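You operate a simulated robot arm through the tools that you are given. There is no shell and no other tool. Be economical: measure what you need, move in short steps, check, and stop when the job is done.

You are at the controls of a simulated robot arm. One attempt, no reset.

## Task
Pump the vacuum bag flat and seal it.
Fine: park the stopper in its holder, seat the pump in the valve, and put the pump back in its holder after.

The check looks at the end state, three seconds after you hand in, the way a careful person would. Anything else that was tipped, shoved, dropped, spilled or broken makes it a failure. Lids that push on must go on centred and level and be pressed home; caps that screw on are set level and turned clockwise until they are tight.

## Robot
A 7-joint arm with a two-finger parallel gripper, fixed in place. Base frame: the origin is at the foot of the arm, x ahead of it, y to its left, z up; the work surface is at about z = 620. Readings come in mm, rad, newtons and seconds.
With the tool pointing down near the work surface it reaches from about 200 to 660 mm from the base axis. Its first joint turns from -1.152 to 1.152 rad. Payload 1.57 kg.
Tool frame: the origin (TCP) lies between the finger pads and is the grasp point; the fingertips stand 30 mm ahead of it; z points along the fingers, y is the line along which they close. The gripper opens to 110 mm. The fingers are 24 mm wide and 12 mm thick; the gripper's body (48 by 112 mm) begins 78 mm behind the TCP.
Orientation is told as [roll, pitch, yaw] about the base's x, y, z axes, in that order, counted from this pose: with the fingers straight down and closing along the base's y, the tool's x points along the base's -x, its y along +y and its z along -z.

## Interface
- The arm moves only by the tool servo_tool. Its argument "moves" is a list of rows, each a list of 6 numbers: the shift along the base's x, y, z in units of 500 mm (1.0 is 500 mm), then the turn, a rotation vector about the base's x, y, z in units of 60 degrees (1.0 is 60 degrees). In form: [[dx, dy, dz, ax, ay, az], ...]. A call has 1 to 12 rows; each row is the pose to reach, as a shift and turn from the pose commanded when the call began. "claw" is the opening in per cent of the stroke, from 0 (shut) to 100 (fully open), set as the call begins (left out, the last holds). A call with a number of a shift or a turn outside -1 to 1 is refused whole. Each row takes 0.2 s and may step no farther than 50 mm and 0.15 rad from the row before; otherwise, or with a gripper value out of range, the whole call is refused. A pose out of reach is approached as far as the arm can. The call stops where the force on the tool passes 40 N (or 10 N more than at its start, if that is more) or the arm is blocked; 0.2 s more then pass. Each finger travels about 108 mm/s and halts on what it meets, pressing with about 23 N; the grip force reading is that of the motor and also rises with nothing between the fingers. The clock runs only during rows and for 0.2 s after the last one: add rows that repeat a pose to give the fingers time. The reply holds the time, the measured pose of the TCP, the force on the tool along the base axes, the opening and the grip force, in the units named above and with some noise, and new pictures: "views" is both (left out), scene, wrist or none.
- Cameras (640 x 400 px; columns grow to the right, rows downward): "scene" is fixed at [148.4, -379.7, 1403.1]; the picture's right is [0.89, -0.45, 0.00], its down [-0.26, -0.52, -0.81] and it looks along [0.37, 0.73, -0.58] (base axes); focal length 329 px, centre (320, 200). "wrist" rides on the gripper at [-36, 0, -80] in the tool frame; the picture's right is [0.00, -1.00, 0.00], its down [0.97, 0.00, -0.24] and it looks along [0.24, 0.00, 0.97] (tool axes); focal length 218 px, centre (320, 200).
- point_at(camera, pixels): there is no depth. For up to 12 entries [column, row, z] of the newest picture of that camera ("zoom" is the newest enlarged one), the place [x, y] in the base frame at which the ray of that pixel passes the height z, good to about 2 mm. No time passes.
- zoom(camera, box): a new picture of the part [left, top, right, bottom] of that camera's present view, enlarged. No time passes.
- hand_in(): hands the job in; it is judged then, once.

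Work in short steps. Measure before you move; look again where a grasp or a placing could have gone wrong, and mend it. You have 80 turns and 120 pictures in all, those below and enlarged ones among them. Open the gripper and draw the arm clear of the work before you hand the job in, unless the task says otherwise; then end with one line.

The tools are called by a JSON object that holds its "op" and its "data". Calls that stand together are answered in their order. servo_tool: Moves the arm, as the interface text tells. Its arguments: {"type":"object","properties":{"moves":{"type":"array","items":{"type":"array","items":{"type":"number"}}},"claw":{"type":"number"},"views":{"type":"string","enum":["both","scene","wrist","none"]}},"required":["moves"]} The other tools are called the same way: point_at (camera, pixels) gives the place at which the rays of pixels pass given heights; zoom (camera, box) takes an enlarged picture of a part of a camera's view; hand_in () hands the job in.

At the start:

```text
time_s: 0.0
tcp_pos: [430.3, 158.4, 1133.2]
tool_rot: [0.001, -0.001, -0.001]
contact_force: [-1.0, -1.1, 0.7]
width: 109.9
gripper_force: 0.0
```

scene: 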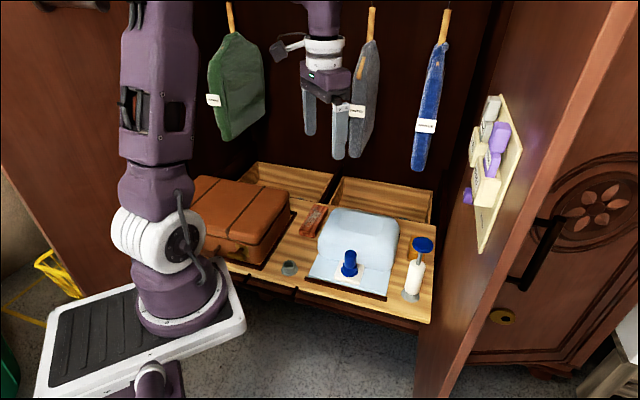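
wrist: 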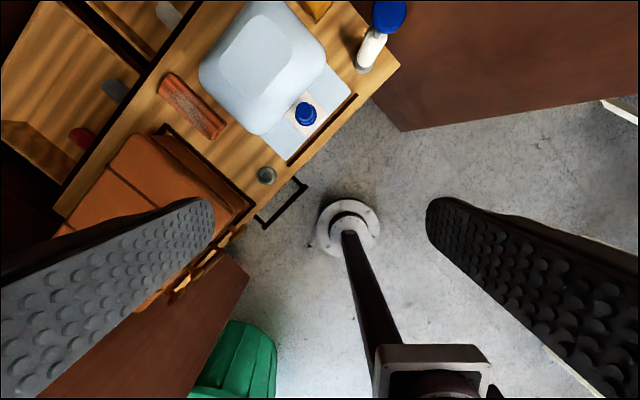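

The scene shows the bag with a blue stopper (350,263), a grey holder (289,268), and a pump at (415,265). I'll zoom in on these.

{"op": "zoom", "data": {"camera": "scene", "box": [260, 190, 460, 315]}}

{"op": "zoom", "data": {"camera": "wrist", "box": [150, 0, 422, 200]}}

{"op": "point_at", "data": {"camera": "scene", "pixels": [[289, 274, 620], [349, 274, 640], [349, 254, 670], [411, 296, 620], [422, 243, 760], [289, 263, 640]]}}

```text
3.20 times, centred on (360, 252) of scene
```

zoom: 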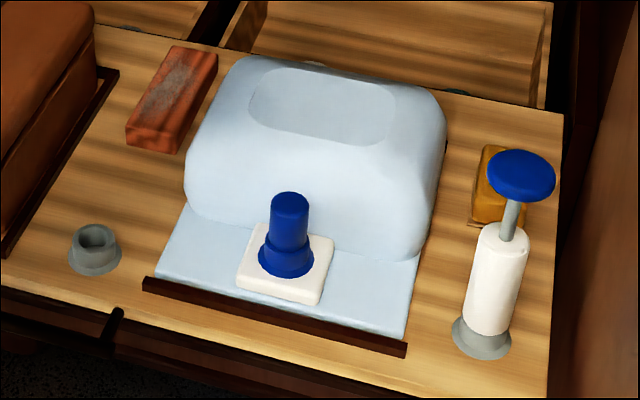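

```text
2.00 times, centred on (286, 100) of wrist
```

zoom: 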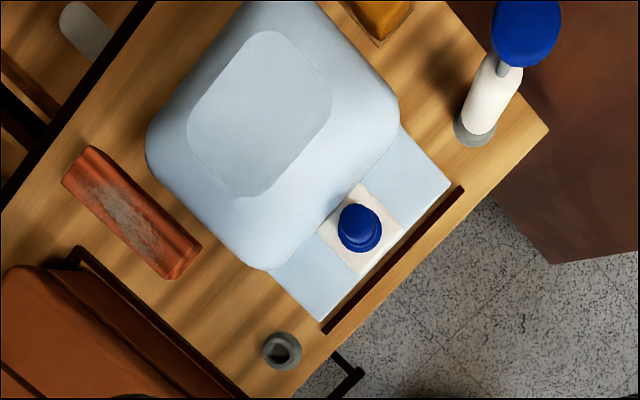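

```text
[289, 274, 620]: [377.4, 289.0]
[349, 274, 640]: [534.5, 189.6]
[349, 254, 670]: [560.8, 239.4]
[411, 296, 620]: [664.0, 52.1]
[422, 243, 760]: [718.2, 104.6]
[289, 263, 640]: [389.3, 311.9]
```

I'll triangulate the same items from the wrist view.

{"op": "point_at", "data": {"camera": "wrist", "pixels": [[267, 176, 620], [291, 176, 640], [306, 113, 640], [305, 111, 670], [389, 15, 700], [389, 15, 740], [389, 15, 760], [363, 67, 620], [362, 66, 630], [267, 175, 640]]}}

{"op": "point_at", "data": {"camera": "scene", "pixels": [[423, 244, 700], [423, 244, 720], [423, 244, 740], [350, 252, 640], [350, 252, 660], [350, 252, 680], [411, 296, 630], [290, 264, 630], [290, 264, 640], [290, 264, 650]]}}

```text
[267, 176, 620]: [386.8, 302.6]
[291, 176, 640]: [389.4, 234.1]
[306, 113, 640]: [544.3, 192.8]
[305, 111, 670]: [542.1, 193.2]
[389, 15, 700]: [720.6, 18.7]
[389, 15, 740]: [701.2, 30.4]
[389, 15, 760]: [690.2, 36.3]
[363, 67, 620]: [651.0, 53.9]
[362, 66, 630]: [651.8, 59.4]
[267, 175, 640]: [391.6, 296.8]
```

```text
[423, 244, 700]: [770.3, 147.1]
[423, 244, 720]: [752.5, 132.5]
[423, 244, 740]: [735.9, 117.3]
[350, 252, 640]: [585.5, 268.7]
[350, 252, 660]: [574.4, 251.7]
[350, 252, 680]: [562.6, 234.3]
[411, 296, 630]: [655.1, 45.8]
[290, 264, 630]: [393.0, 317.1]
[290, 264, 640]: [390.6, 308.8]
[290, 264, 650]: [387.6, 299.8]
```

The pump stands near (657,55) with its top around z 822, the stopper near (540,192) with its top around z 720, and the holder near (390,298) with its rim around z 650. The bench front edge runs at about -45°, so I lower the arm and yaw +45° to close along it.

{"op": "servo_tool", "data": {"moves": [[0, 0, -0.09, 0, 0, 0.125], [0, 0, -0.18, 0, 0, 0.25], [0, 0, -0.27, 0, 0, 0.375], [0, 0, -0.36, 0, 0, 0.5], [0, 0, -0.44, 0, 0, 0.625], [0, 0, -0.5, 0, 0, 0.75], [0.04, 0.01, -0.5, 0, 0, 0.75]], "claw": 60}}

{"op": "point_at", "data": {"camera": "scene", "pixels": [[363, 223, 740], [363, 223, 780]]}}

```text
time_s: 1.6
tcp_pos: [451.3, 163.2, 884.3]
tool_rot: [-0.002, 0.0, 0.787]
contact_force: [0.0, 0.4, 0.1]
width: 66.0
gripper_force: 0.1
```

scene: 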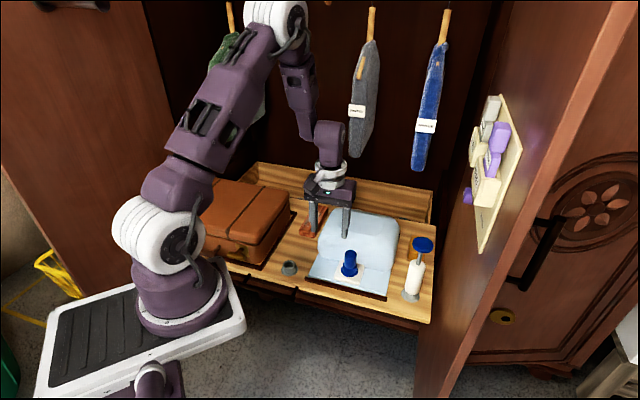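
wrist: 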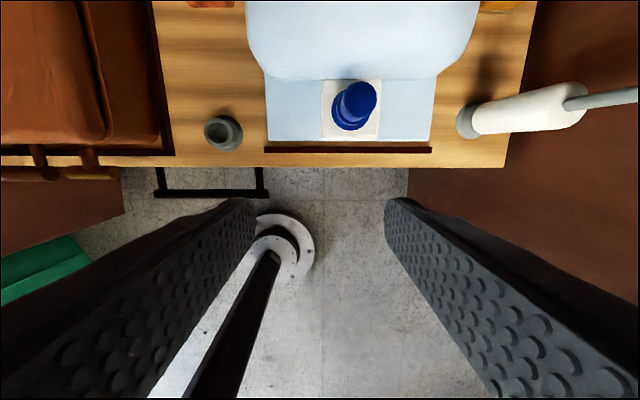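

```text
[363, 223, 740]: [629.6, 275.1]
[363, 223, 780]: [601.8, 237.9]
```

The bench edge is now level in the wrist view. I'll measure the stopper, holder and pump here.

{"op": "zoom", "data": {"camera": "wrist", "box": [180, 60, 500, 180]}}

{"op": "point_at", "data": {"camera": "wrist", "pixels": [[362, 96, 700], [362, 96, 720], [352, 112, 640], [352, 112, 650], [222, 133, 620], [224, 132, 650], [467, 121, 620], [467, 121, 635], [575, 103, 740]]}}

{"op": "point_at", "data": {"camera": "scene", "pixels": [[350, 252, 700], [350, 252, 720], [349.7, 273, 640], [349.7, 273, 650]]}}

```text
2.00 times, centred on (340, 120) of wrist
```

zoom: 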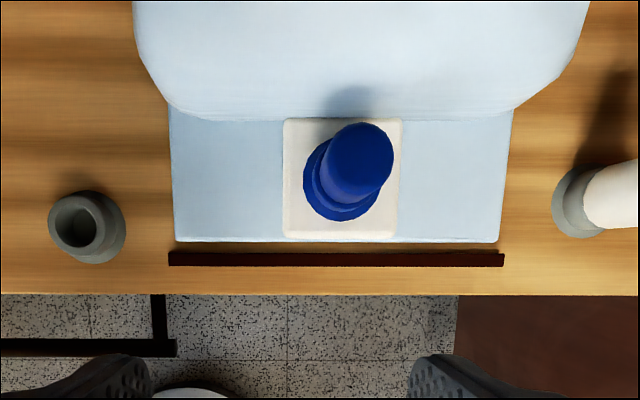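

```text
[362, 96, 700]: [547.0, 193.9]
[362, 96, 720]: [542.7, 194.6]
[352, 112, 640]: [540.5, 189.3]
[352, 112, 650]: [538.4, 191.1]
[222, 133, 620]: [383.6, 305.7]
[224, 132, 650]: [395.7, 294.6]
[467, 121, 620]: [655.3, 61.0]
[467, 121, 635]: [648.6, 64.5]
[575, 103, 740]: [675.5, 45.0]
```

```text
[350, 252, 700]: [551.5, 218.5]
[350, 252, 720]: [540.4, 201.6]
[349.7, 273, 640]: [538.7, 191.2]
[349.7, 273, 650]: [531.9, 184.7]
```

Stopper is at about (541,192), top ~722, bag top ~740. I move above it at z 790 with a 66 mm opening and check.

{"op": "servo_tool", "data": {"moves": [[0.08, 0.02, -0.03, 0, 0, 0], [0.15, 0.05, -0.08, 0, 0, 0], [0.18, 0.057, -0.12, 0, 0, 0], [0.18, 0.057, -0.18, 0, 0, 0], [0.18, 0.057, -0.18, 0, 0, 0]]}}

{"op": "point_at", "data": {"camera": "wrist", "pixels": [[320, 200, 720]]}}

```text
time_s: 2.8
tcp_pos: [540.5, 192.4, 792.5]
tool_rot: [0.0, -0.001, 0.787]
contact_force: [-0.3, 1.0, -0.4]
width: 66.1
gripper_force: 0.0
```

scene: 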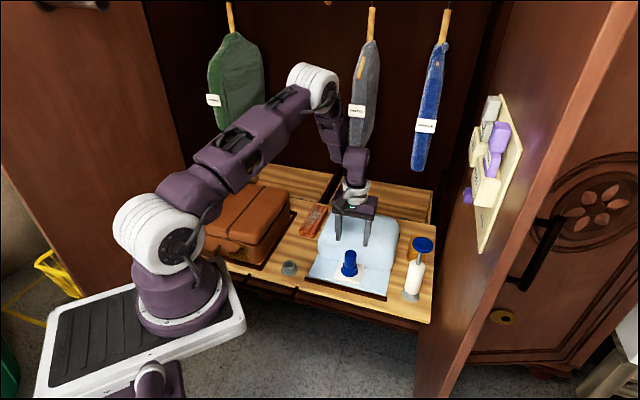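
wrist: 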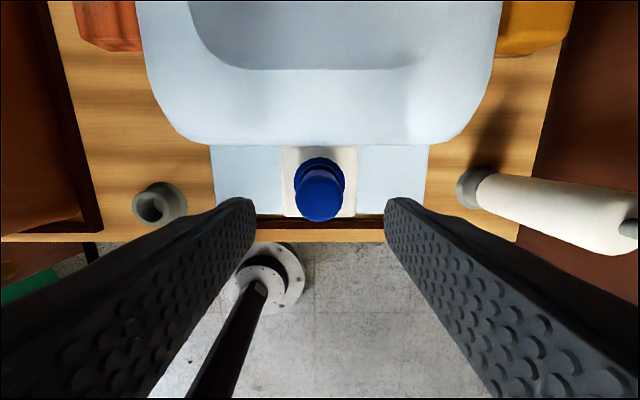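

```text
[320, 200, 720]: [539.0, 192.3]
```

The stopper is centred at column 320. I'll measure precisely from this view before descending.

{"op": "zoom", "data": {"camera": "wrist", "box": [120, 130, 360, 280]}}

{"op": "point_at", "data": {"camera": "wrist", "pixels": [[320, 197, 720], [319, 180, 650], [319, 180, 640], [152, 208, 650], [150, 210, 652], [163, 203, 620], [468, 190, 620], [468, 190, 635]]}}

```text
2.67 times, centred on (240, 205) of wrist
```

zoom: 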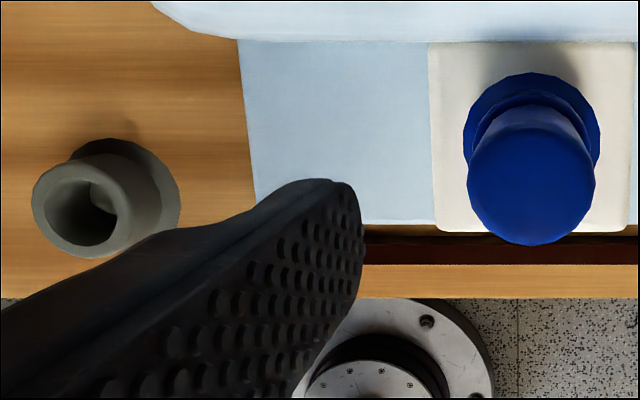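

```text
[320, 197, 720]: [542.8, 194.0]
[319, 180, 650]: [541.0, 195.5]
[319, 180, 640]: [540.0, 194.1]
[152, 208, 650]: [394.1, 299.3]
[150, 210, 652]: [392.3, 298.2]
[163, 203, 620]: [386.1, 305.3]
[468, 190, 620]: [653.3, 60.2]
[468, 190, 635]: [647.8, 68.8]
```

Stopper axis is about (541.5,194). I descend to z 697 and close.

{"op": "servo_tool", "data": {"moves": [[0.002, 0.004, -0.08, 0, 0, 0], [0.002, 0.004, -0.16, 0, 0, 0], [0.002, 0.004, -0.192, 0, 0, 0], [0.002, 0.004, -0.192, 0, 0, 0]]}}

{"op": "servo_tool", "data": {"moves": [[0, 0, 0, 0, 0, 0], [0, 0, 0, 0, 0, 0], [0, 0, 0, 0, 0, 0]], "claw": 0}}

```text
time_s: 3.8
tcp_pos: [542.0, 194.9, 697.8]
tool_rot: [0.001, -0.001, 0.785]
contact_force: [-0.1, 0.0, -0.4]
width: 66.0
gripper_force: 0.1
```

scene: 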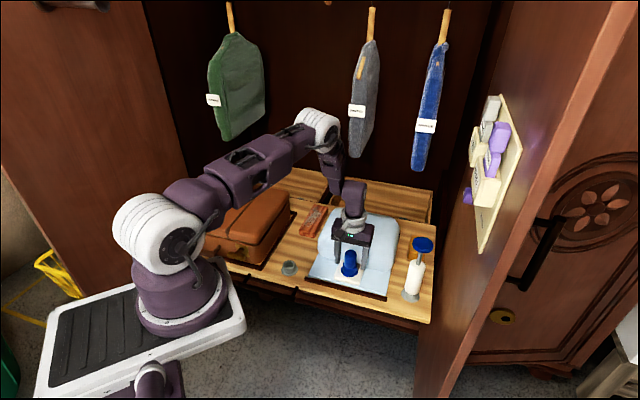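
wrist: 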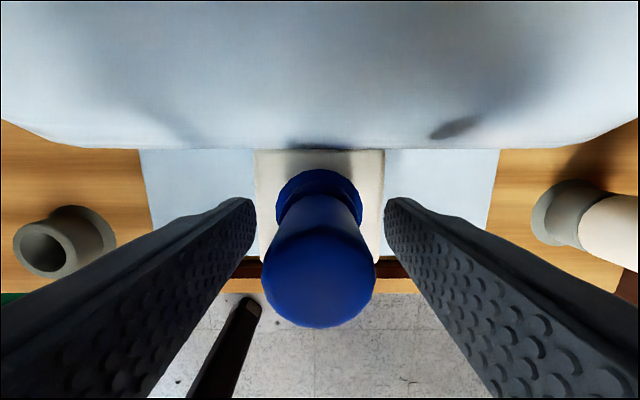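

```text
time_s: 4.6
tcp_pos: [541.1, 194.8, 696.7]
tool_rot: [0.0, 0.0, 0.785]
contact_force: [-0.8, 1.8, -0.4]
width: 42.2
gripper_force: 23.6
```

scene: 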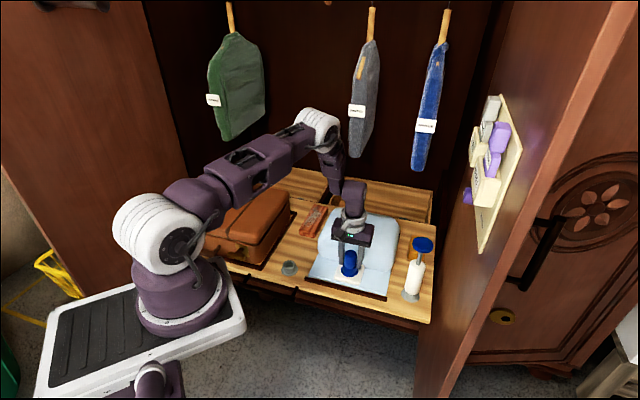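
wrist: 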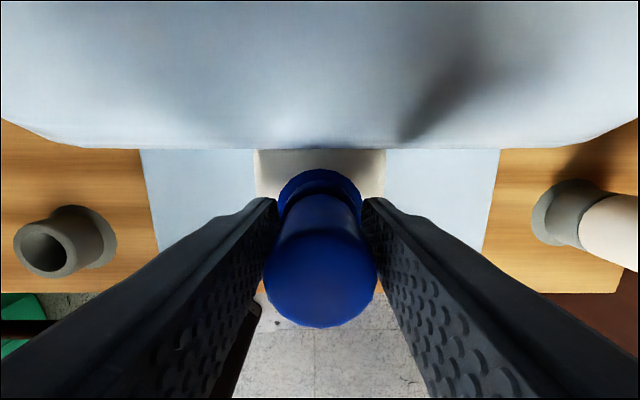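

Gripped at 42 mm width. Lifting straight up gently.

{"op": "servo_tool", "data": {"moves": [[0, 0, 0.01, 0, 0, 0], [0, 0, 0.03, 0, 0, 0], [0, 0, 0.06, 0, 0, 0], [0, 0, 0.12, 0, 0, 0], [0, 0, 0.2, 0, 0, 0], [0, 0, 0.2, 0, 0, 0]]}}

{"op": "zoom", "data": {"camera": "scene", "box": [280, 180, 440, 300]}}

```text
time_s: 6.0
tcp_pos: [539.6, 194.9, 796.7]
tool_rot: [0.001, 0.0, 0.786]
contact_force: [-0.5, 0.1, -7.6]
width: 41.8
gripper_force: 23.1
```

scene: 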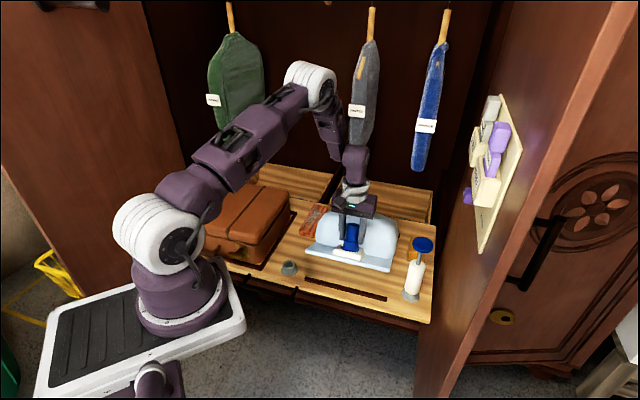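
wrist: 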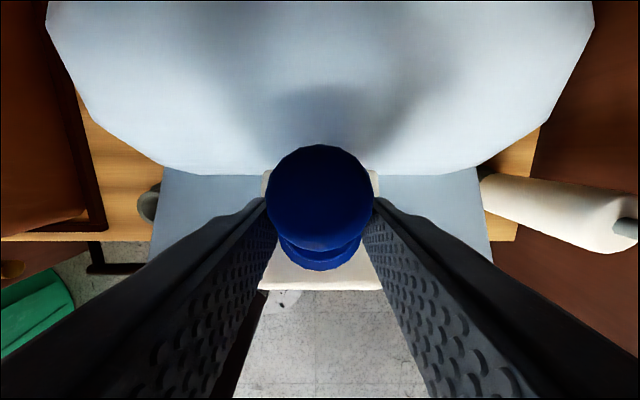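

```text
3.33 times, centred on (360, 240) of scene
```

zoom: 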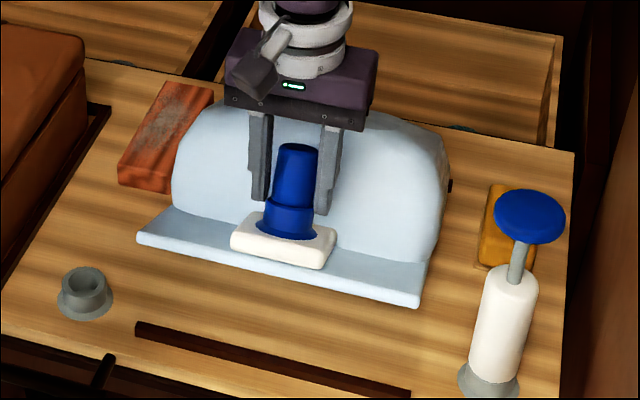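

The bag came up with the stopper, so it's held more firmly than the bag's weight. I lower it back the same way.

{"op": "servo_tool", "data": {"moves": [[0, 0, -0.03, 0, 0, 0], [0, 0, -0.06, 0, 0, 0], [0, 0, -0.09, 0, 0, 0], [0, 0, -0.12, 0, 0, 0], [0, 0, -0.15, 0, 0, 0], [0, 0, -0.175, 0, 0, 0], [0, 0, -0.19, 0, 0, 0], [0, 0, -0.2, 0, 0, 0], [0, 0, -0.2, 0, 0, 0]]}}

{"op": "zoom", "data": {"camera": "scene", "box": [280, 180, 440, 300]}}

```text
time_s: 8.0
tcp_pos: [542.0, 194.8, 697.1]
tool_rot: [-0.001, -0.005, 0.784]
contact_force: [-0.6, -1.8, 21.6]
width: 42.0
gripper_force: 22.9
```

scene: 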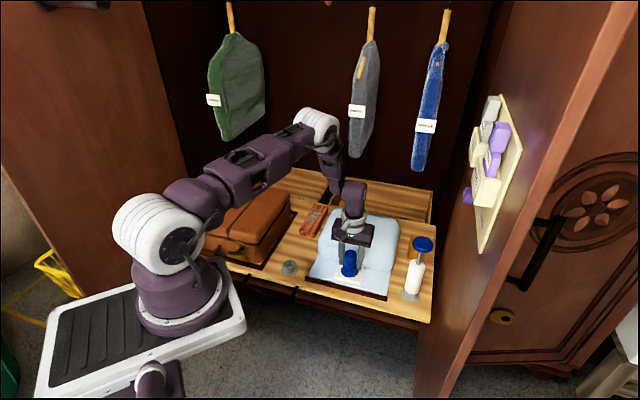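
wrist: 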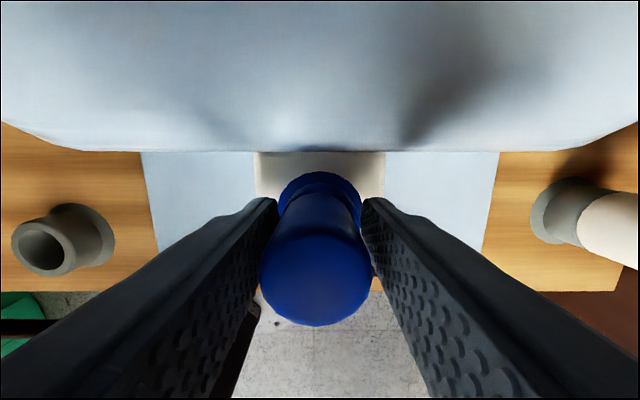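

```text
3.33 times, centred on (360, 240) of scene
```

zoom: 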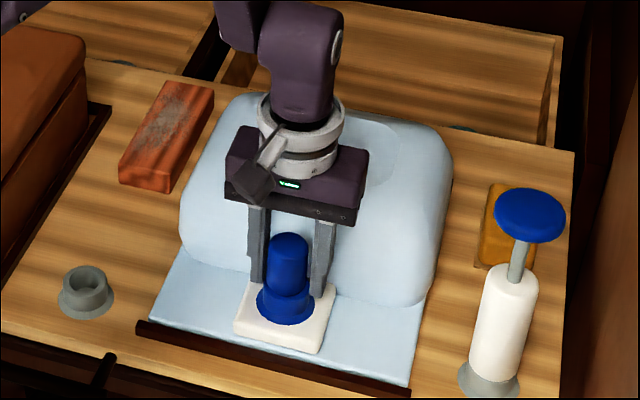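

Bag is back seated against its ledge. I try twisting counter-clockwise 30° to break it loose, watching for the bag to turn.

{"op": "servo_tool", "data": {"moves": [[0, 0, 0.004, 0, 0, 0.12], [0, 0, 0.004, 0, 0, 0.24], [0, 0, 0.004, 0, 0, 0.36], [0, 0, 0.004, 0, 0, 0.48]]}}

{"op": "zoom", "data": {"camera": "scene", "box": [280, 180, 440, 300]}}

```text
time_s: 9.0
tcp_pos: [540.7, 194.7, 700.2]
tool_rot: [-0.001, -0.004, 1.289]
contact_force: [4.6, 12.3, -4.1]
width: 52.8
gripper_force: 22.7
```

scene: 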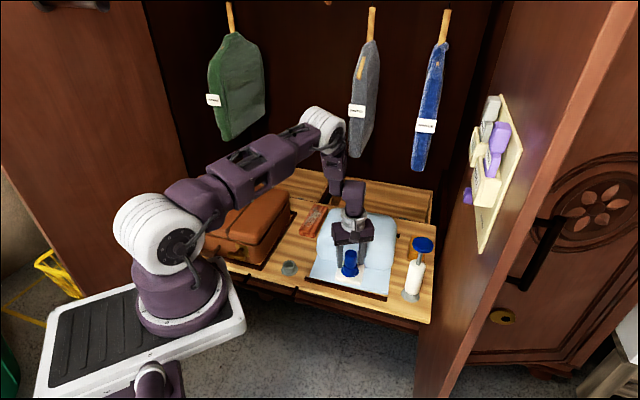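
wrist: 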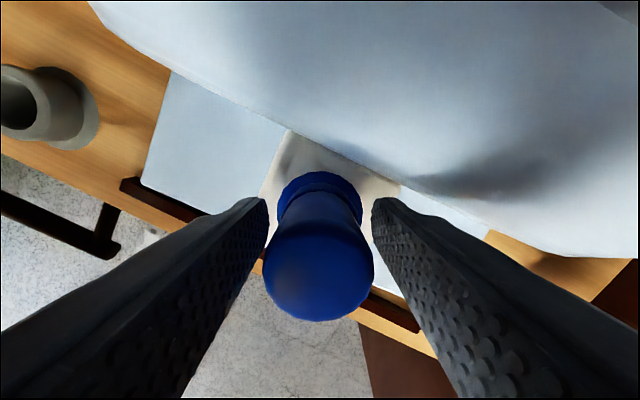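

```text
3.33 times, centred on (360, 240) of scene
```

zoom: 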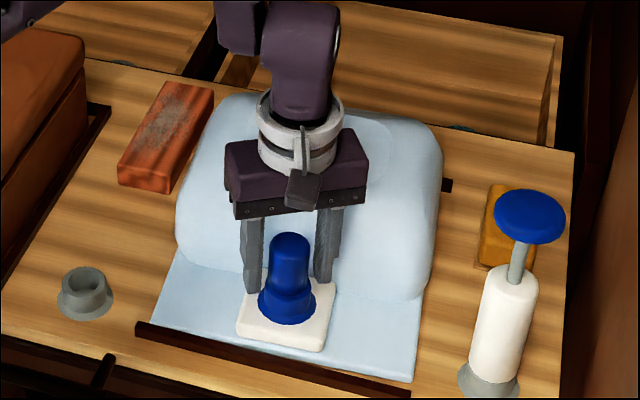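

Width grew to 53 mm: the knob resists turning (not round to the fingers) and didn't come loose. I rotate back to aligned, and try a brisk pull combined with a slight twist.

{"op": "servo_tool", "data": {"moves": [[0, 0, 0, 0, 0, -0.12], [0, 0, 0, 0, 0, -0.24], [0, 0, 0, 0, 0, -0.36], [0, 0, 0, 0, 0, -0.48], [0, 0, 0, 0, 0, -0.48]], "views": "wrist"}}

{"op": "zoom", "data": {"camera": "scene", "box": [310, 210, 390, 300]}}

```text
time_s: 10.2
tcp_pos: [539.7, 192.7, 699.5]
tool_rot: [-0.001, 0.0, 0.783]
contact_force: [3.2, -2.3, -0.4]
width: 41.8
gripper_force: 23.3
```

wrist: 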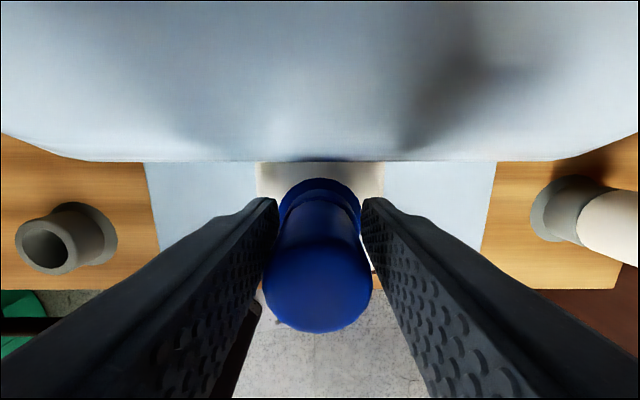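

```text
4.44 times, centred on (350, 255) of scene
```

zoom: 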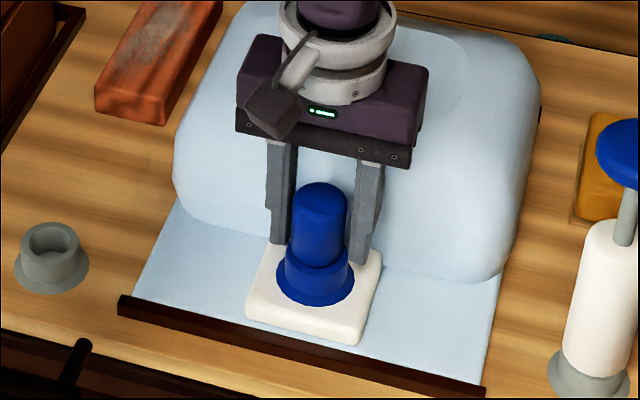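

Aligned again at 42 mm. Now a brisk 50 mm pull.

{"op": "servo_tool", "data": {"moves": [[0, 0, 0.098, 0, 0, 0]]}}

{"op": "zoom", "data": {"camera": "scene", "box": [310, 210, 390, 300]}}

```text
time_s: 10.6
tcp_pos: [541.3, 193.2, 747.7]
tool_rot: [0.003, 0.002, 0.785]
contact_force: [-0.2, 0.2, -8.2]
width: 41.6
gripper_force: 22.7
```

scene: 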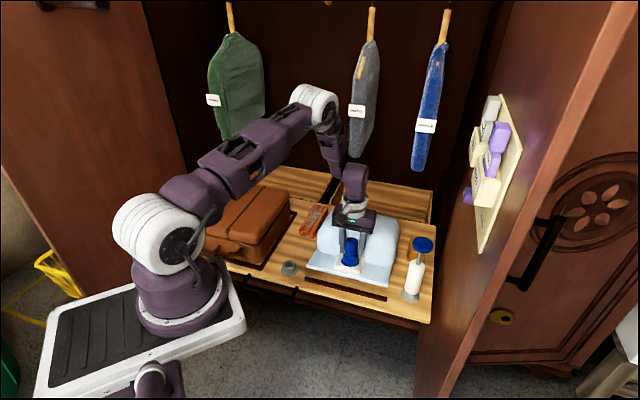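
wrist: 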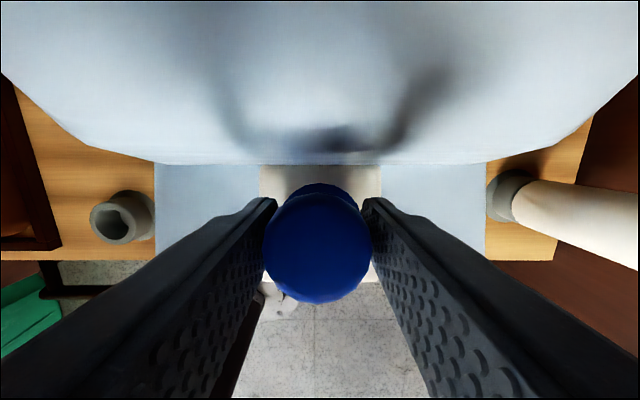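

```text
4.44 times, centred on (350, 255) of scene
```

zoom: 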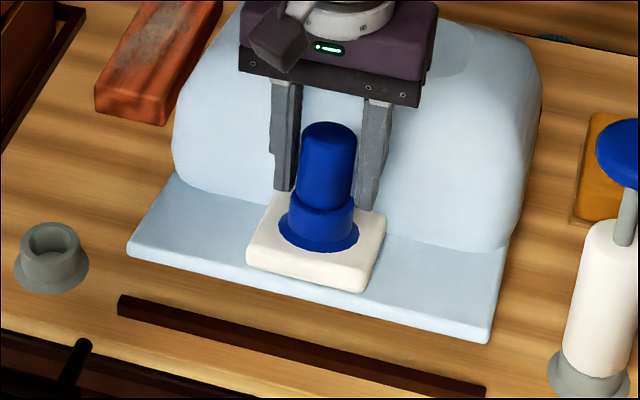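

Still attached (force 8 N, bag pivoting up). I lower it back, then will pry by tilting the stopper sideways along the bench edge about its base, where the wide bag resists.

{"op": "servo_tool", "data": {"moves": [[0, 0, -0.03, 0, 0, 0], [0, 0, -0.06, 0, 0, 0], [0, 0, -0.085, 0, 0, 0], [0, 0, -0.1, 0, 0, 0], [0.0067, -0.0067, -0.1, 0.0675, 0.0675, 0], [0.0133, -0.0133, -0.1, 0.135, 0.135, 0]]}}

{"op": "zoom", "data": {"camera": "scene", "box": [310, 210, 390, 300]}}

```text
time_s: 12.0
tcp_pos: [546.3, 186.2, 698.2]
tool_rot: [0.2, 0.0, 0.785]
contact_force: [-0.8, 2.4, -2.4]
width: 42.9
gripper_force: 23.3
```

scene: 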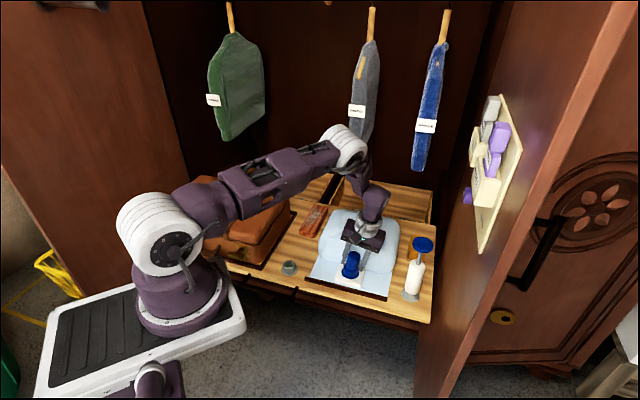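
wrist: 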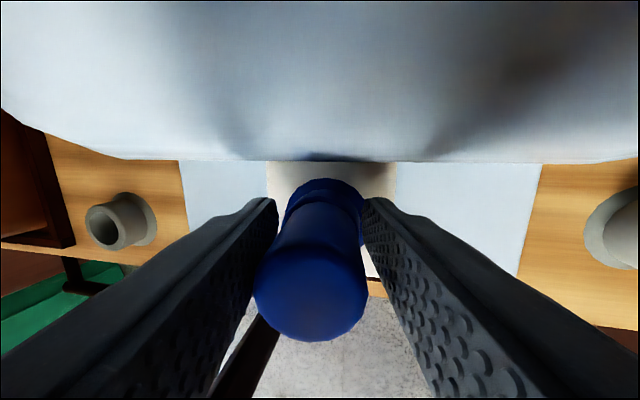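

```text
4.44 times, centred on (350, 255) of scene
```

zoom: 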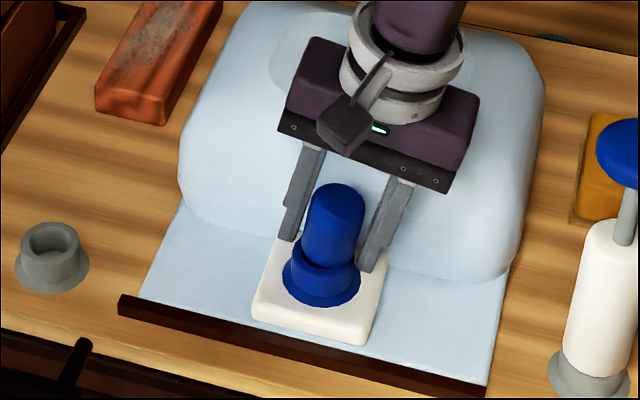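

The stopper leans while the patch looks flat, with low forces. I try lifting now while straightening, in small steps.

{"op": "servo_tool", "data": {"moves": [[0, 0, 0.01, 0, 0, 0], [0, 0, 0.025, 0, 0, 0], [0, 0, 0.05, 0, 0, 0]]}}

{"op": "zoom", "data": {"camera": "scene", "box": [310, 210, 390, 300]}}

```text
time_s: 12.8
tcp_pos: [545.8, 187.0, 723.3]
tool_rot: [0.2, 0.0, 0.785]
contact_force: [0.4, -0.3, -0.3]
width: 34.8
gripper_force: 23.0
```

scene: 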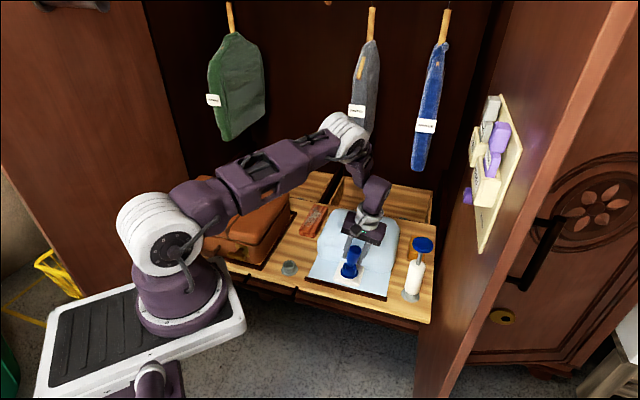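
wrist: 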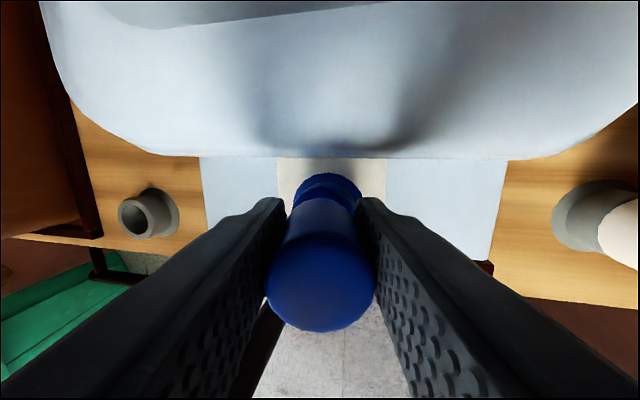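

```text
4.44 times, centred on (350, 255) of scene
```

zoom: 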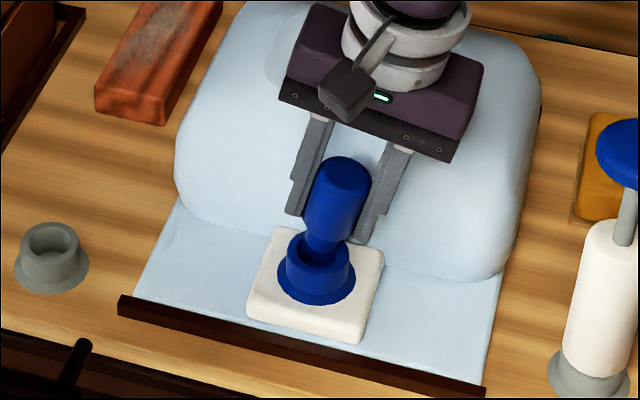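

The stopper is pulling out of the blue socket — my fingers had earlier been gripping the socket collar too. I continue up, then straighten.

{"op": "servo_tool", "data": {"moves": [[0, 0, 0.04, 0, 0, 0], [0, 0, 0.1, 0, 0, 0], [0, 0, 0.16, 0, 0, 0], [0, 0, 0.2, -0.0675, -0.0675, 0], [0, 0, 0.24, -0.135, -0.135, 0], [0, 0, 0.24, -0.135, -0.135, 0]]}}

{"op": "zoom", "data": {"camera": "scene", "box": [300, 180, 400, 300]}}

```text
time_s: 14.2
tcp_pos: [547.3, 185.4, 843.6]
tool_rot: [0.0, 0.0, 0.785]
contact_force: [0.4, 0.6, -0.2]
width: 34.8
gripper_force: 22.9
```

scene: 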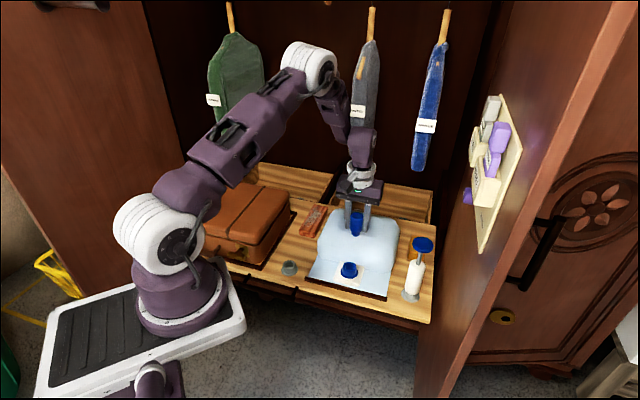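
wrist: 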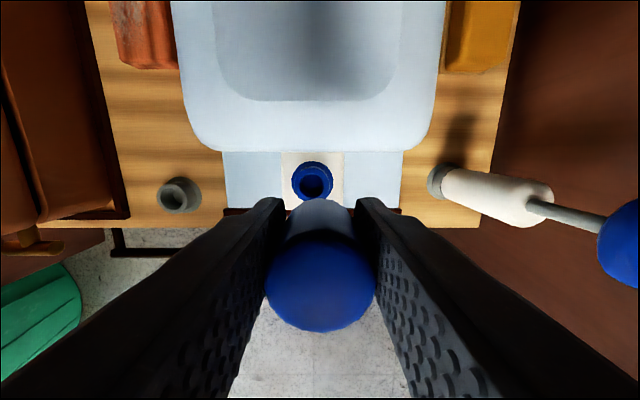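

```text
3.33 times, centred on (350, 240) of scene
```

zoom: 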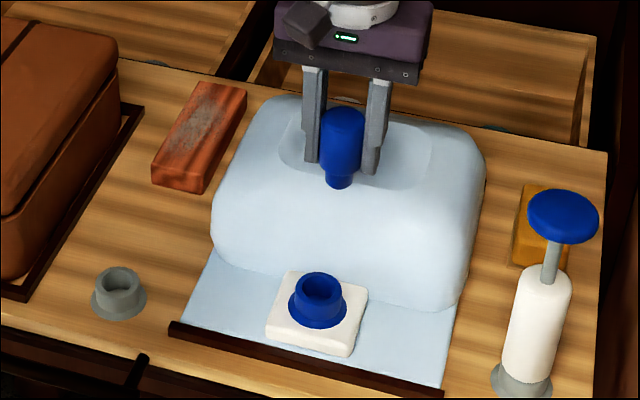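

Stopper is in hand and upright; the socket is clear. Moving above the holder around (391,300).

{"op": "servo_tool", "data": {"moves": [[-0.07, 0.05, 0, 0, 0, 0], [-0.14, 0.1, 0, 0, 0, 0], [-0.21, 0.15, 0, 0, 0, 0], [-0.28, 0.2, -0.02, 0, 0, 0], [-0.314, 0.226, -0.08, 0, 0, 0], [-0.314, 0.226, -0.106, 0, 0, 0], [-0.314, 0.226, -0.106, 0, 0, 0]]}}

{"op": "zoom", "data": {"camera": "scene", "box": [240, 200, 340, 300]}}

{"op": "zoom", "data": {"camera": "wrist", "box": [220, 130, 420, 350]}}

```text
time_s: 15.8
tcp_pos: [390.8, 298.7, 789.2]
tool_rot: [0.001, -0.001, 0.787]
contact_force: [-0.8, -0.2, -0.9]
width: 34.3
gripper_force: 22.6
```

scene: 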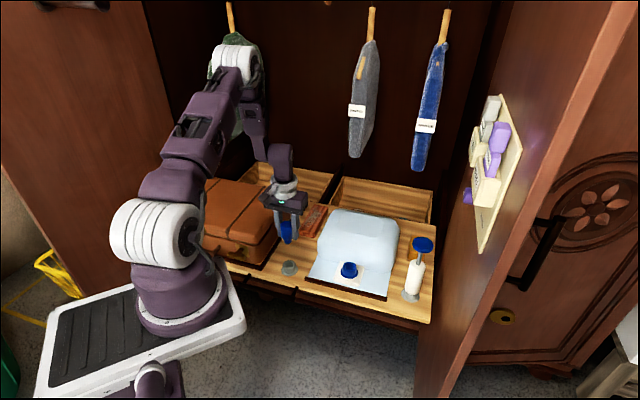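
wrist: 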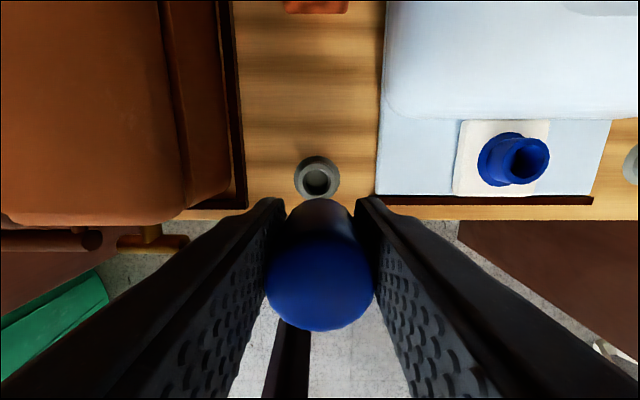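

```text
4.00 times, centred on (290, 250) of scene
```

zoom: 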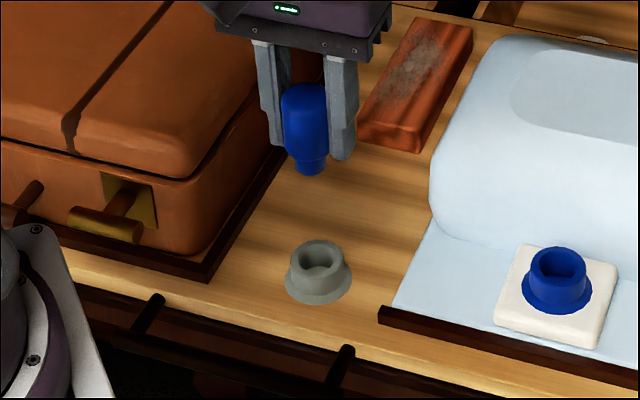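

```text
1.82 times, centred on (320, 240) of wrist
```

zoom: 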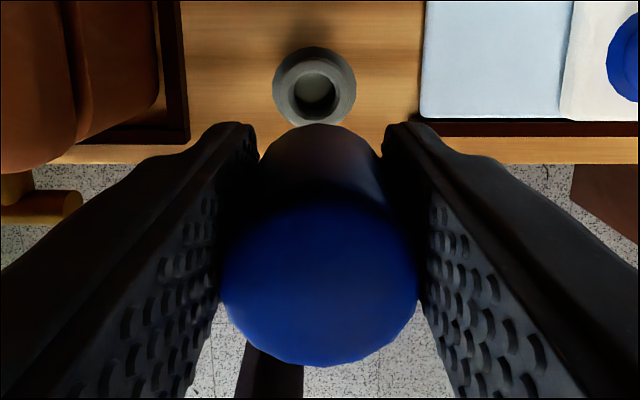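

Measuring holder rim and base centre from both views.

{"op": "point_at", "data": {"camera": "wrist", "pixels": [[317.5, 180.7, 640], [317.5, 180.7, 650], [317.5, 180.7, 660], [316.7, 177.9, 622], [514, 158, 660], [517, 158, 670], [497, 159, 640]]}}

{"op": "point_at", "data": {"camera": "scene", "pixels": [[289.75, 264, 640], [289.75, 264, 650], [289.75, 264, 655], [289.5, 270, 622], [289.5, 270, 630], [349.7, 267, 660], [349.7, 267, 670], [349.7, 267, 650]]}}

```text
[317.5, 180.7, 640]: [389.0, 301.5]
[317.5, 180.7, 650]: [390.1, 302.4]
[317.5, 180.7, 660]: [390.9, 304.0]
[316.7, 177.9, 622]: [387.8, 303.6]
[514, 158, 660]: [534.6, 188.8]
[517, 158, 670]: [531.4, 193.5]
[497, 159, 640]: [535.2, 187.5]
```

```text
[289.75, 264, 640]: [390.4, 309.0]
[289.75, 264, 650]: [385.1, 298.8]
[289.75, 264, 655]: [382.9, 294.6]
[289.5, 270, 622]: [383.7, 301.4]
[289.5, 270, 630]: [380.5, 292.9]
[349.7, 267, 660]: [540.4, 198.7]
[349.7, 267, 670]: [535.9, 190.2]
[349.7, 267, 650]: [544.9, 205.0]
```

Checking where the stopper's plug sits relative to the TCP using the scene view (plug bottom at (287.5,242), knob top at (286,223)).

{"op": "point_at", "data": {"camera": "scene", "pixels": [[287.5, 242, 735], [287.5, 242, 742], [287.5, 242, 750], [286, 223, 805], [286, 223, 812]]}}

{"op": "point_at", "data": {"camera": "wrist", "pixels": [[320, 284, 805], [320, 284, 812], [320, 278, 800]]}}

```text
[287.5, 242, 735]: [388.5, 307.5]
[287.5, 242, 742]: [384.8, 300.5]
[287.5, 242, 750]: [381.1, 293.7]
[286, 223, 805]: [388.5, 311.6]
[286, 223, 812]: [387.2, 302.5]
```

```text
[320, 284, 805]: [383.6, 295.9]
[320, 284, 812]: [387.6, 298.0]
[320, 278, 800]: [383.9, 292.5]
```

Stopper seems offset about (-3,-2.5) from TCP; I aim TCP at (391.5,304) and lower to z 708 for a look.

{"op": "servo_tool", "data": {"moves": [[0.001, 0.008, -0.06, 0, 0, 0], [0.001, 0.008, -0.12, 0, 0, 0], [0.001, 0.008, -0.164, 0, 0, 0], [0.001, 0.008, -0.164, 0, 0, 0]]}}

{"op": "zoom", "data": {"camera": "scene", "box": [265, 225, 315, 285]}}

{"op": "zoom", "data": {"camera": "wrist", "box": [220, 130, 420, 350]}}

```text
time_s: 16.8
tcp_pos: [390.9, 304.2, 706.6]
tool_rot: [0.0, 0.0, 0.784]
contact_force: [0.2, 0.3, -0.3]
width: 34.9
gripper_force: 23.2
```

scene: 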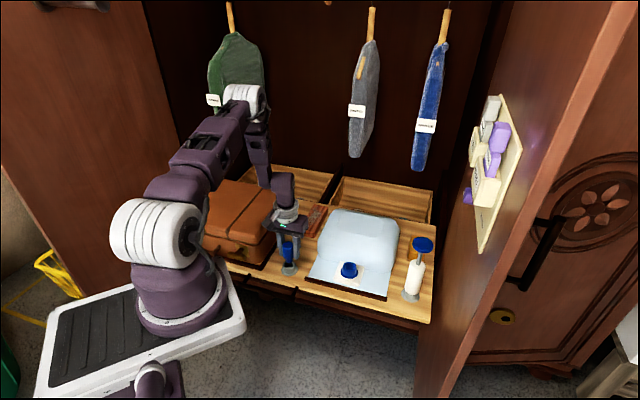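
wrist: 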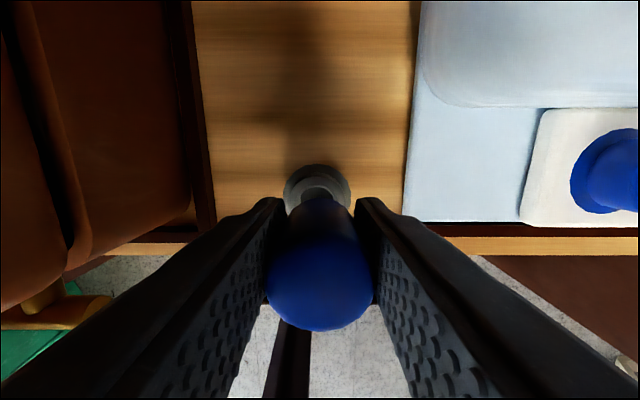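

```text
6.67 times, centred on (290, 255) of scene
```

zoom: 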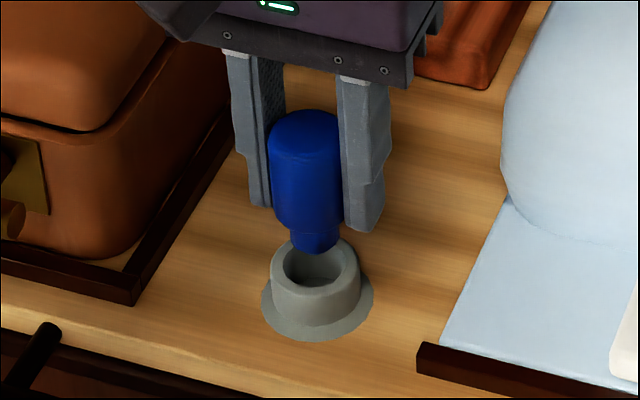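

```text
1.82 times, centred on (320, 240) of wrist
```

zoom: 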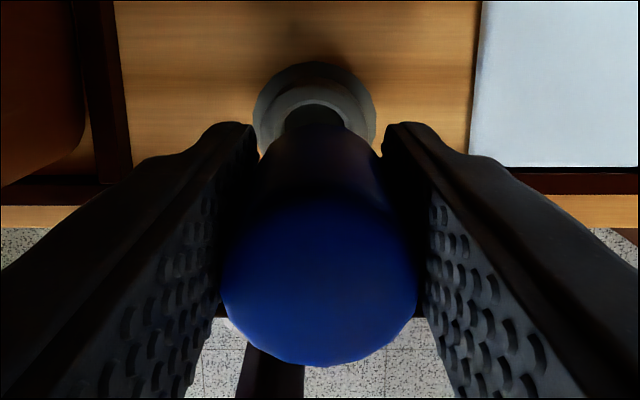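

The plug appears too far toward the bag side relative to the hole. I zoom more and measure.

{"op": "zoom", "data": {"camera": "wrist", "box": [270, 150, 366, 210]}}

{"op": "point_at", "data": {"camera": "wrist", "pixels": [[317.3, 197.7, 622], [317, 166, 622], [317, 177, 648], [284, 200, 622], [350, 200, 622]]}}

```text
6.67 times, centred on (318, 180) of wrist
```

zoom: 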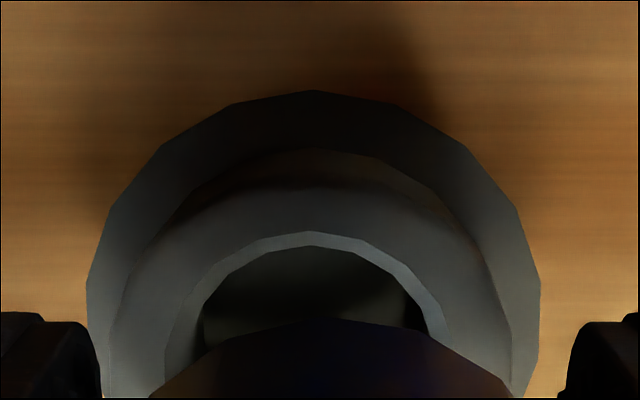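

```text
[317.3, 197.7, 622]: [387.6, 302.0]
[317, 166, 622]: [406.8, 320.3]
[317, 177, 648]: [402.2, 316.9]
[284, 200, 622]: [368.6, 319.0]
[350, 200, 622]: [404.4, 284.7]
```

{"op": "point_at", "data": {"camera": "scene", "pixels": [[289.1, 261.9, 656], [289.1, 261.9, 660], [289.1, 261.9, 664], [289.2, 266.4, 644], [289.2, 266.4, 648], [289.2, 272.3, 620], [289.2, 272.3, 624]]}}

{"op": "zoom", "data": {"camera": "scene", "box": [275, 235, 305, 280]}}

```text
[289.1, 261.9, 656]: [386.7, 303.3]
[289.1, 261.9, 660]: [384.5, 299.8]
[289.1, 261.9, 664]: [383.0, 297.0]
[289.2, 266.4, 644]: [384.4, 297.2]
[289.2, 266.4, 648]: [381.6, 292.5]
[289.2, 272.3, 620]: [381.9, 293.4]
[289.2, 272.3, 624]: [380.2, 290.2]
```

```text
8.89 times, centred on (290, 258) of scene
```

zoom: 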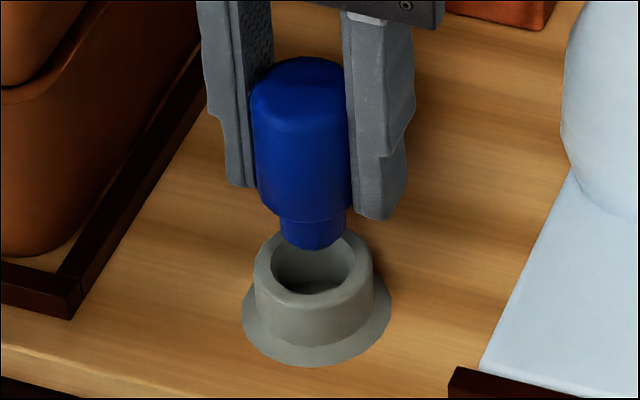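

Re-evaluating: bench is nearer z 610, rim ~640; with that, the plug lies over the hole, 17 mm above the rim. I lower about 22 mm and look.

{"op": "servo_tool", "data": {"moves": [[-0.0006, 0.0006, -0.02, 0, 0, 0], [-0.0006, 0.0006, -0.034, 0, 0, 0], [-0.0006, 0.0006, -0.044, 0, 0, 0]], "views": "none"}}

{"op": "zoom", "data": {"camera": "scene", "box": [275, 235, 305, 280]}}

```text
time_s: 17.6
tcp_pos: [390.0, 304.3, 684.4]
tool_rot: [-0.002, -0.001, 0.787]
contact_force: [0.2, 0.7, -1.2]
width: 34.8
gripper_force: 23.2
```

```text
8.89 times, centred on (290, 258) of scene
```

zoom: 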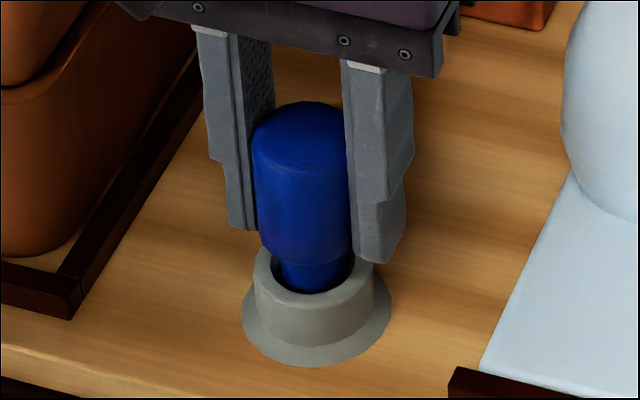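

Plug is entering the hole centred. Continue down slowly until contact.

{"op": "servo_tool", "data": {"moves": [[0, 0, -0.01, 0, 0, 0], [0, 0, -0.015, 0, 0, 0], [0, 0, -0.02, 0, 0, 0], [0, 0, -0.024, 0, 0, 0]], "views": "none"}}

{"op": "zoom", "data": {"camera": "scene", "box": [275, 235, 305, 280]}}

```text
time_s: 18.6
tcp_pos: [391.2, 303.6, 674.0]
tool_rot: [0.0, 0.001, 0.785]
contact_force: [-2.3, -1.6, 16.8]
width: 34.8
gripper_force: 22.8
```

```text
8.89 times, centred on (290, 258) of scene
```

zoom: 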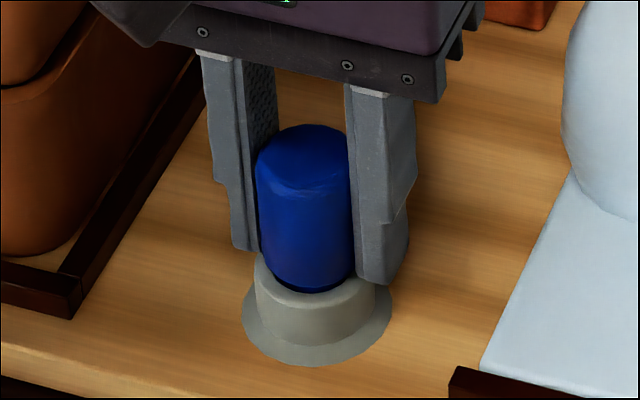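

Seated on the holder (17 N). Release and rise.

{"op": "servo_tool", "data": {"moves": [[0, 0, 0.004, 0, 0, 0], [0, 0, 0.004, 0, 0, 0], [0, 0, 0.06, 0, 0, 0], [0, 0, 0.14, 0, 0, 0], [0, 0, 0.22, 0, 0, 0], [0, 0, 0.3, 0, 0, 0]], "claw": 60}}

{"op": "zoom", "data": {"camera": "scene", "box": [260, 220, 440, 310]}}

```text
time_s: 20.0
tcp_pos: [390.2, 304.3, 824.0]
tool_rot: [0.0, 0.0, 0.785]
contact_force: [0.0, -0.2, 0.2]
width: 66.0
gripper_force: 0.0
```

scene: 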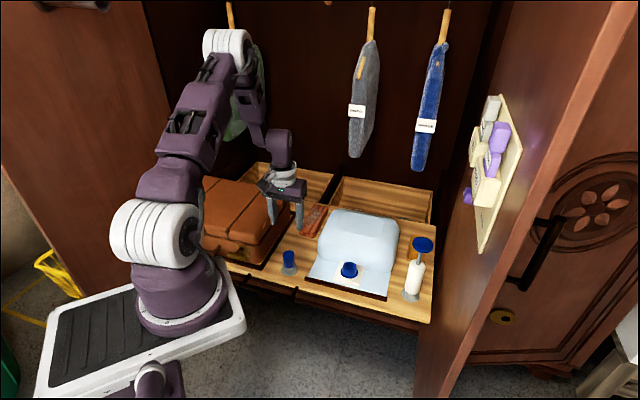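
wrist: 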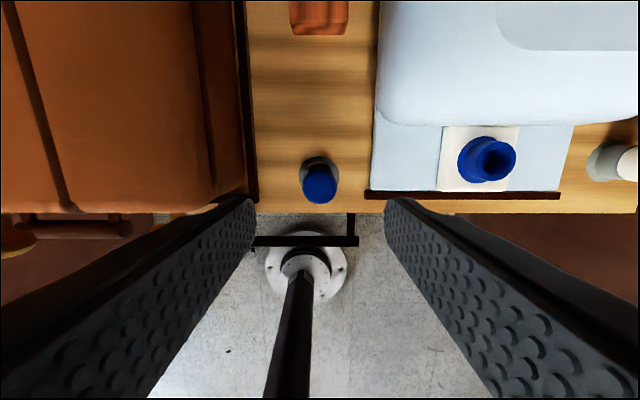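

```text
3.56 times, centred on (350, 265) of scene
```

zoom: 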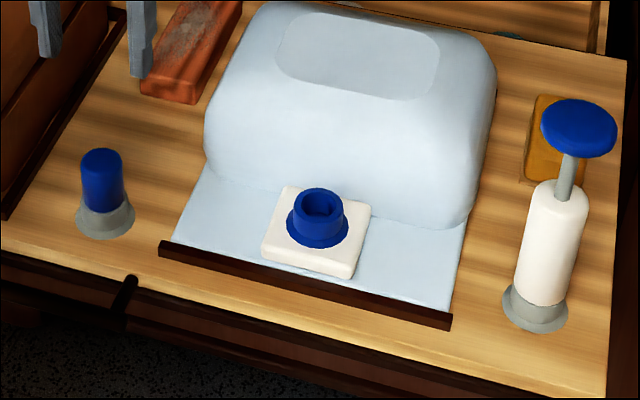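

Stopper is parked upright. Now move toward the pump for a closer look at (590,110,900).

{"op": "servo_tool", "data": {"moves": [[0.05, -0.048, 0.04, 0, 0, 0], [0.11, -0.107, 0.08, 0, 0, 0], [0.17, -0.166, 0.12, 0, 0, 0], [0.23, -0.225, 0.156, 0, 0, 0], [0.29, -0.283, 0.156, 0, 0, 0], [0.345, -0.336, 0.156, 0, 0, 0], [0.398, -0.388, 0.156, 0, 0, 0], [0.398, -0.388, 0.156, 0, 0, 0]], "claw": 100}}

{"op": "zoom", "data": {"camera": "scene", "box": [385, 225, 445, 310]}}

```text
time_s: 21.8
tcp_pos: [589.3, 112.4, 903.5]
tool_rot: [0.0, 0.0, 0.785]
contact_force: [-0.8, 0.4, 0.5]
width: 109.9
gripper_force: 0.1
```

scene: 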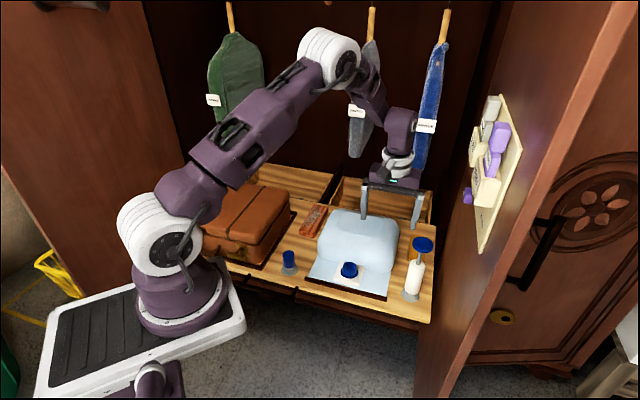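
wrist: 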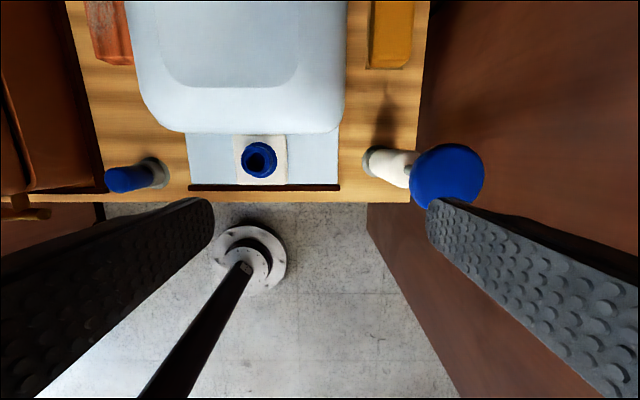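

```text
4.71 times, centred on (415, 268) of scene
```

zoom: 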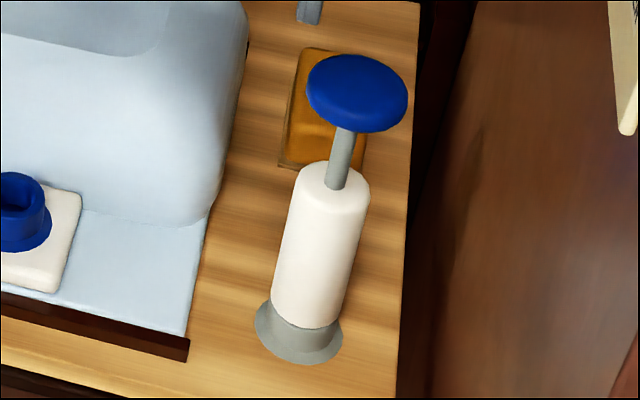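

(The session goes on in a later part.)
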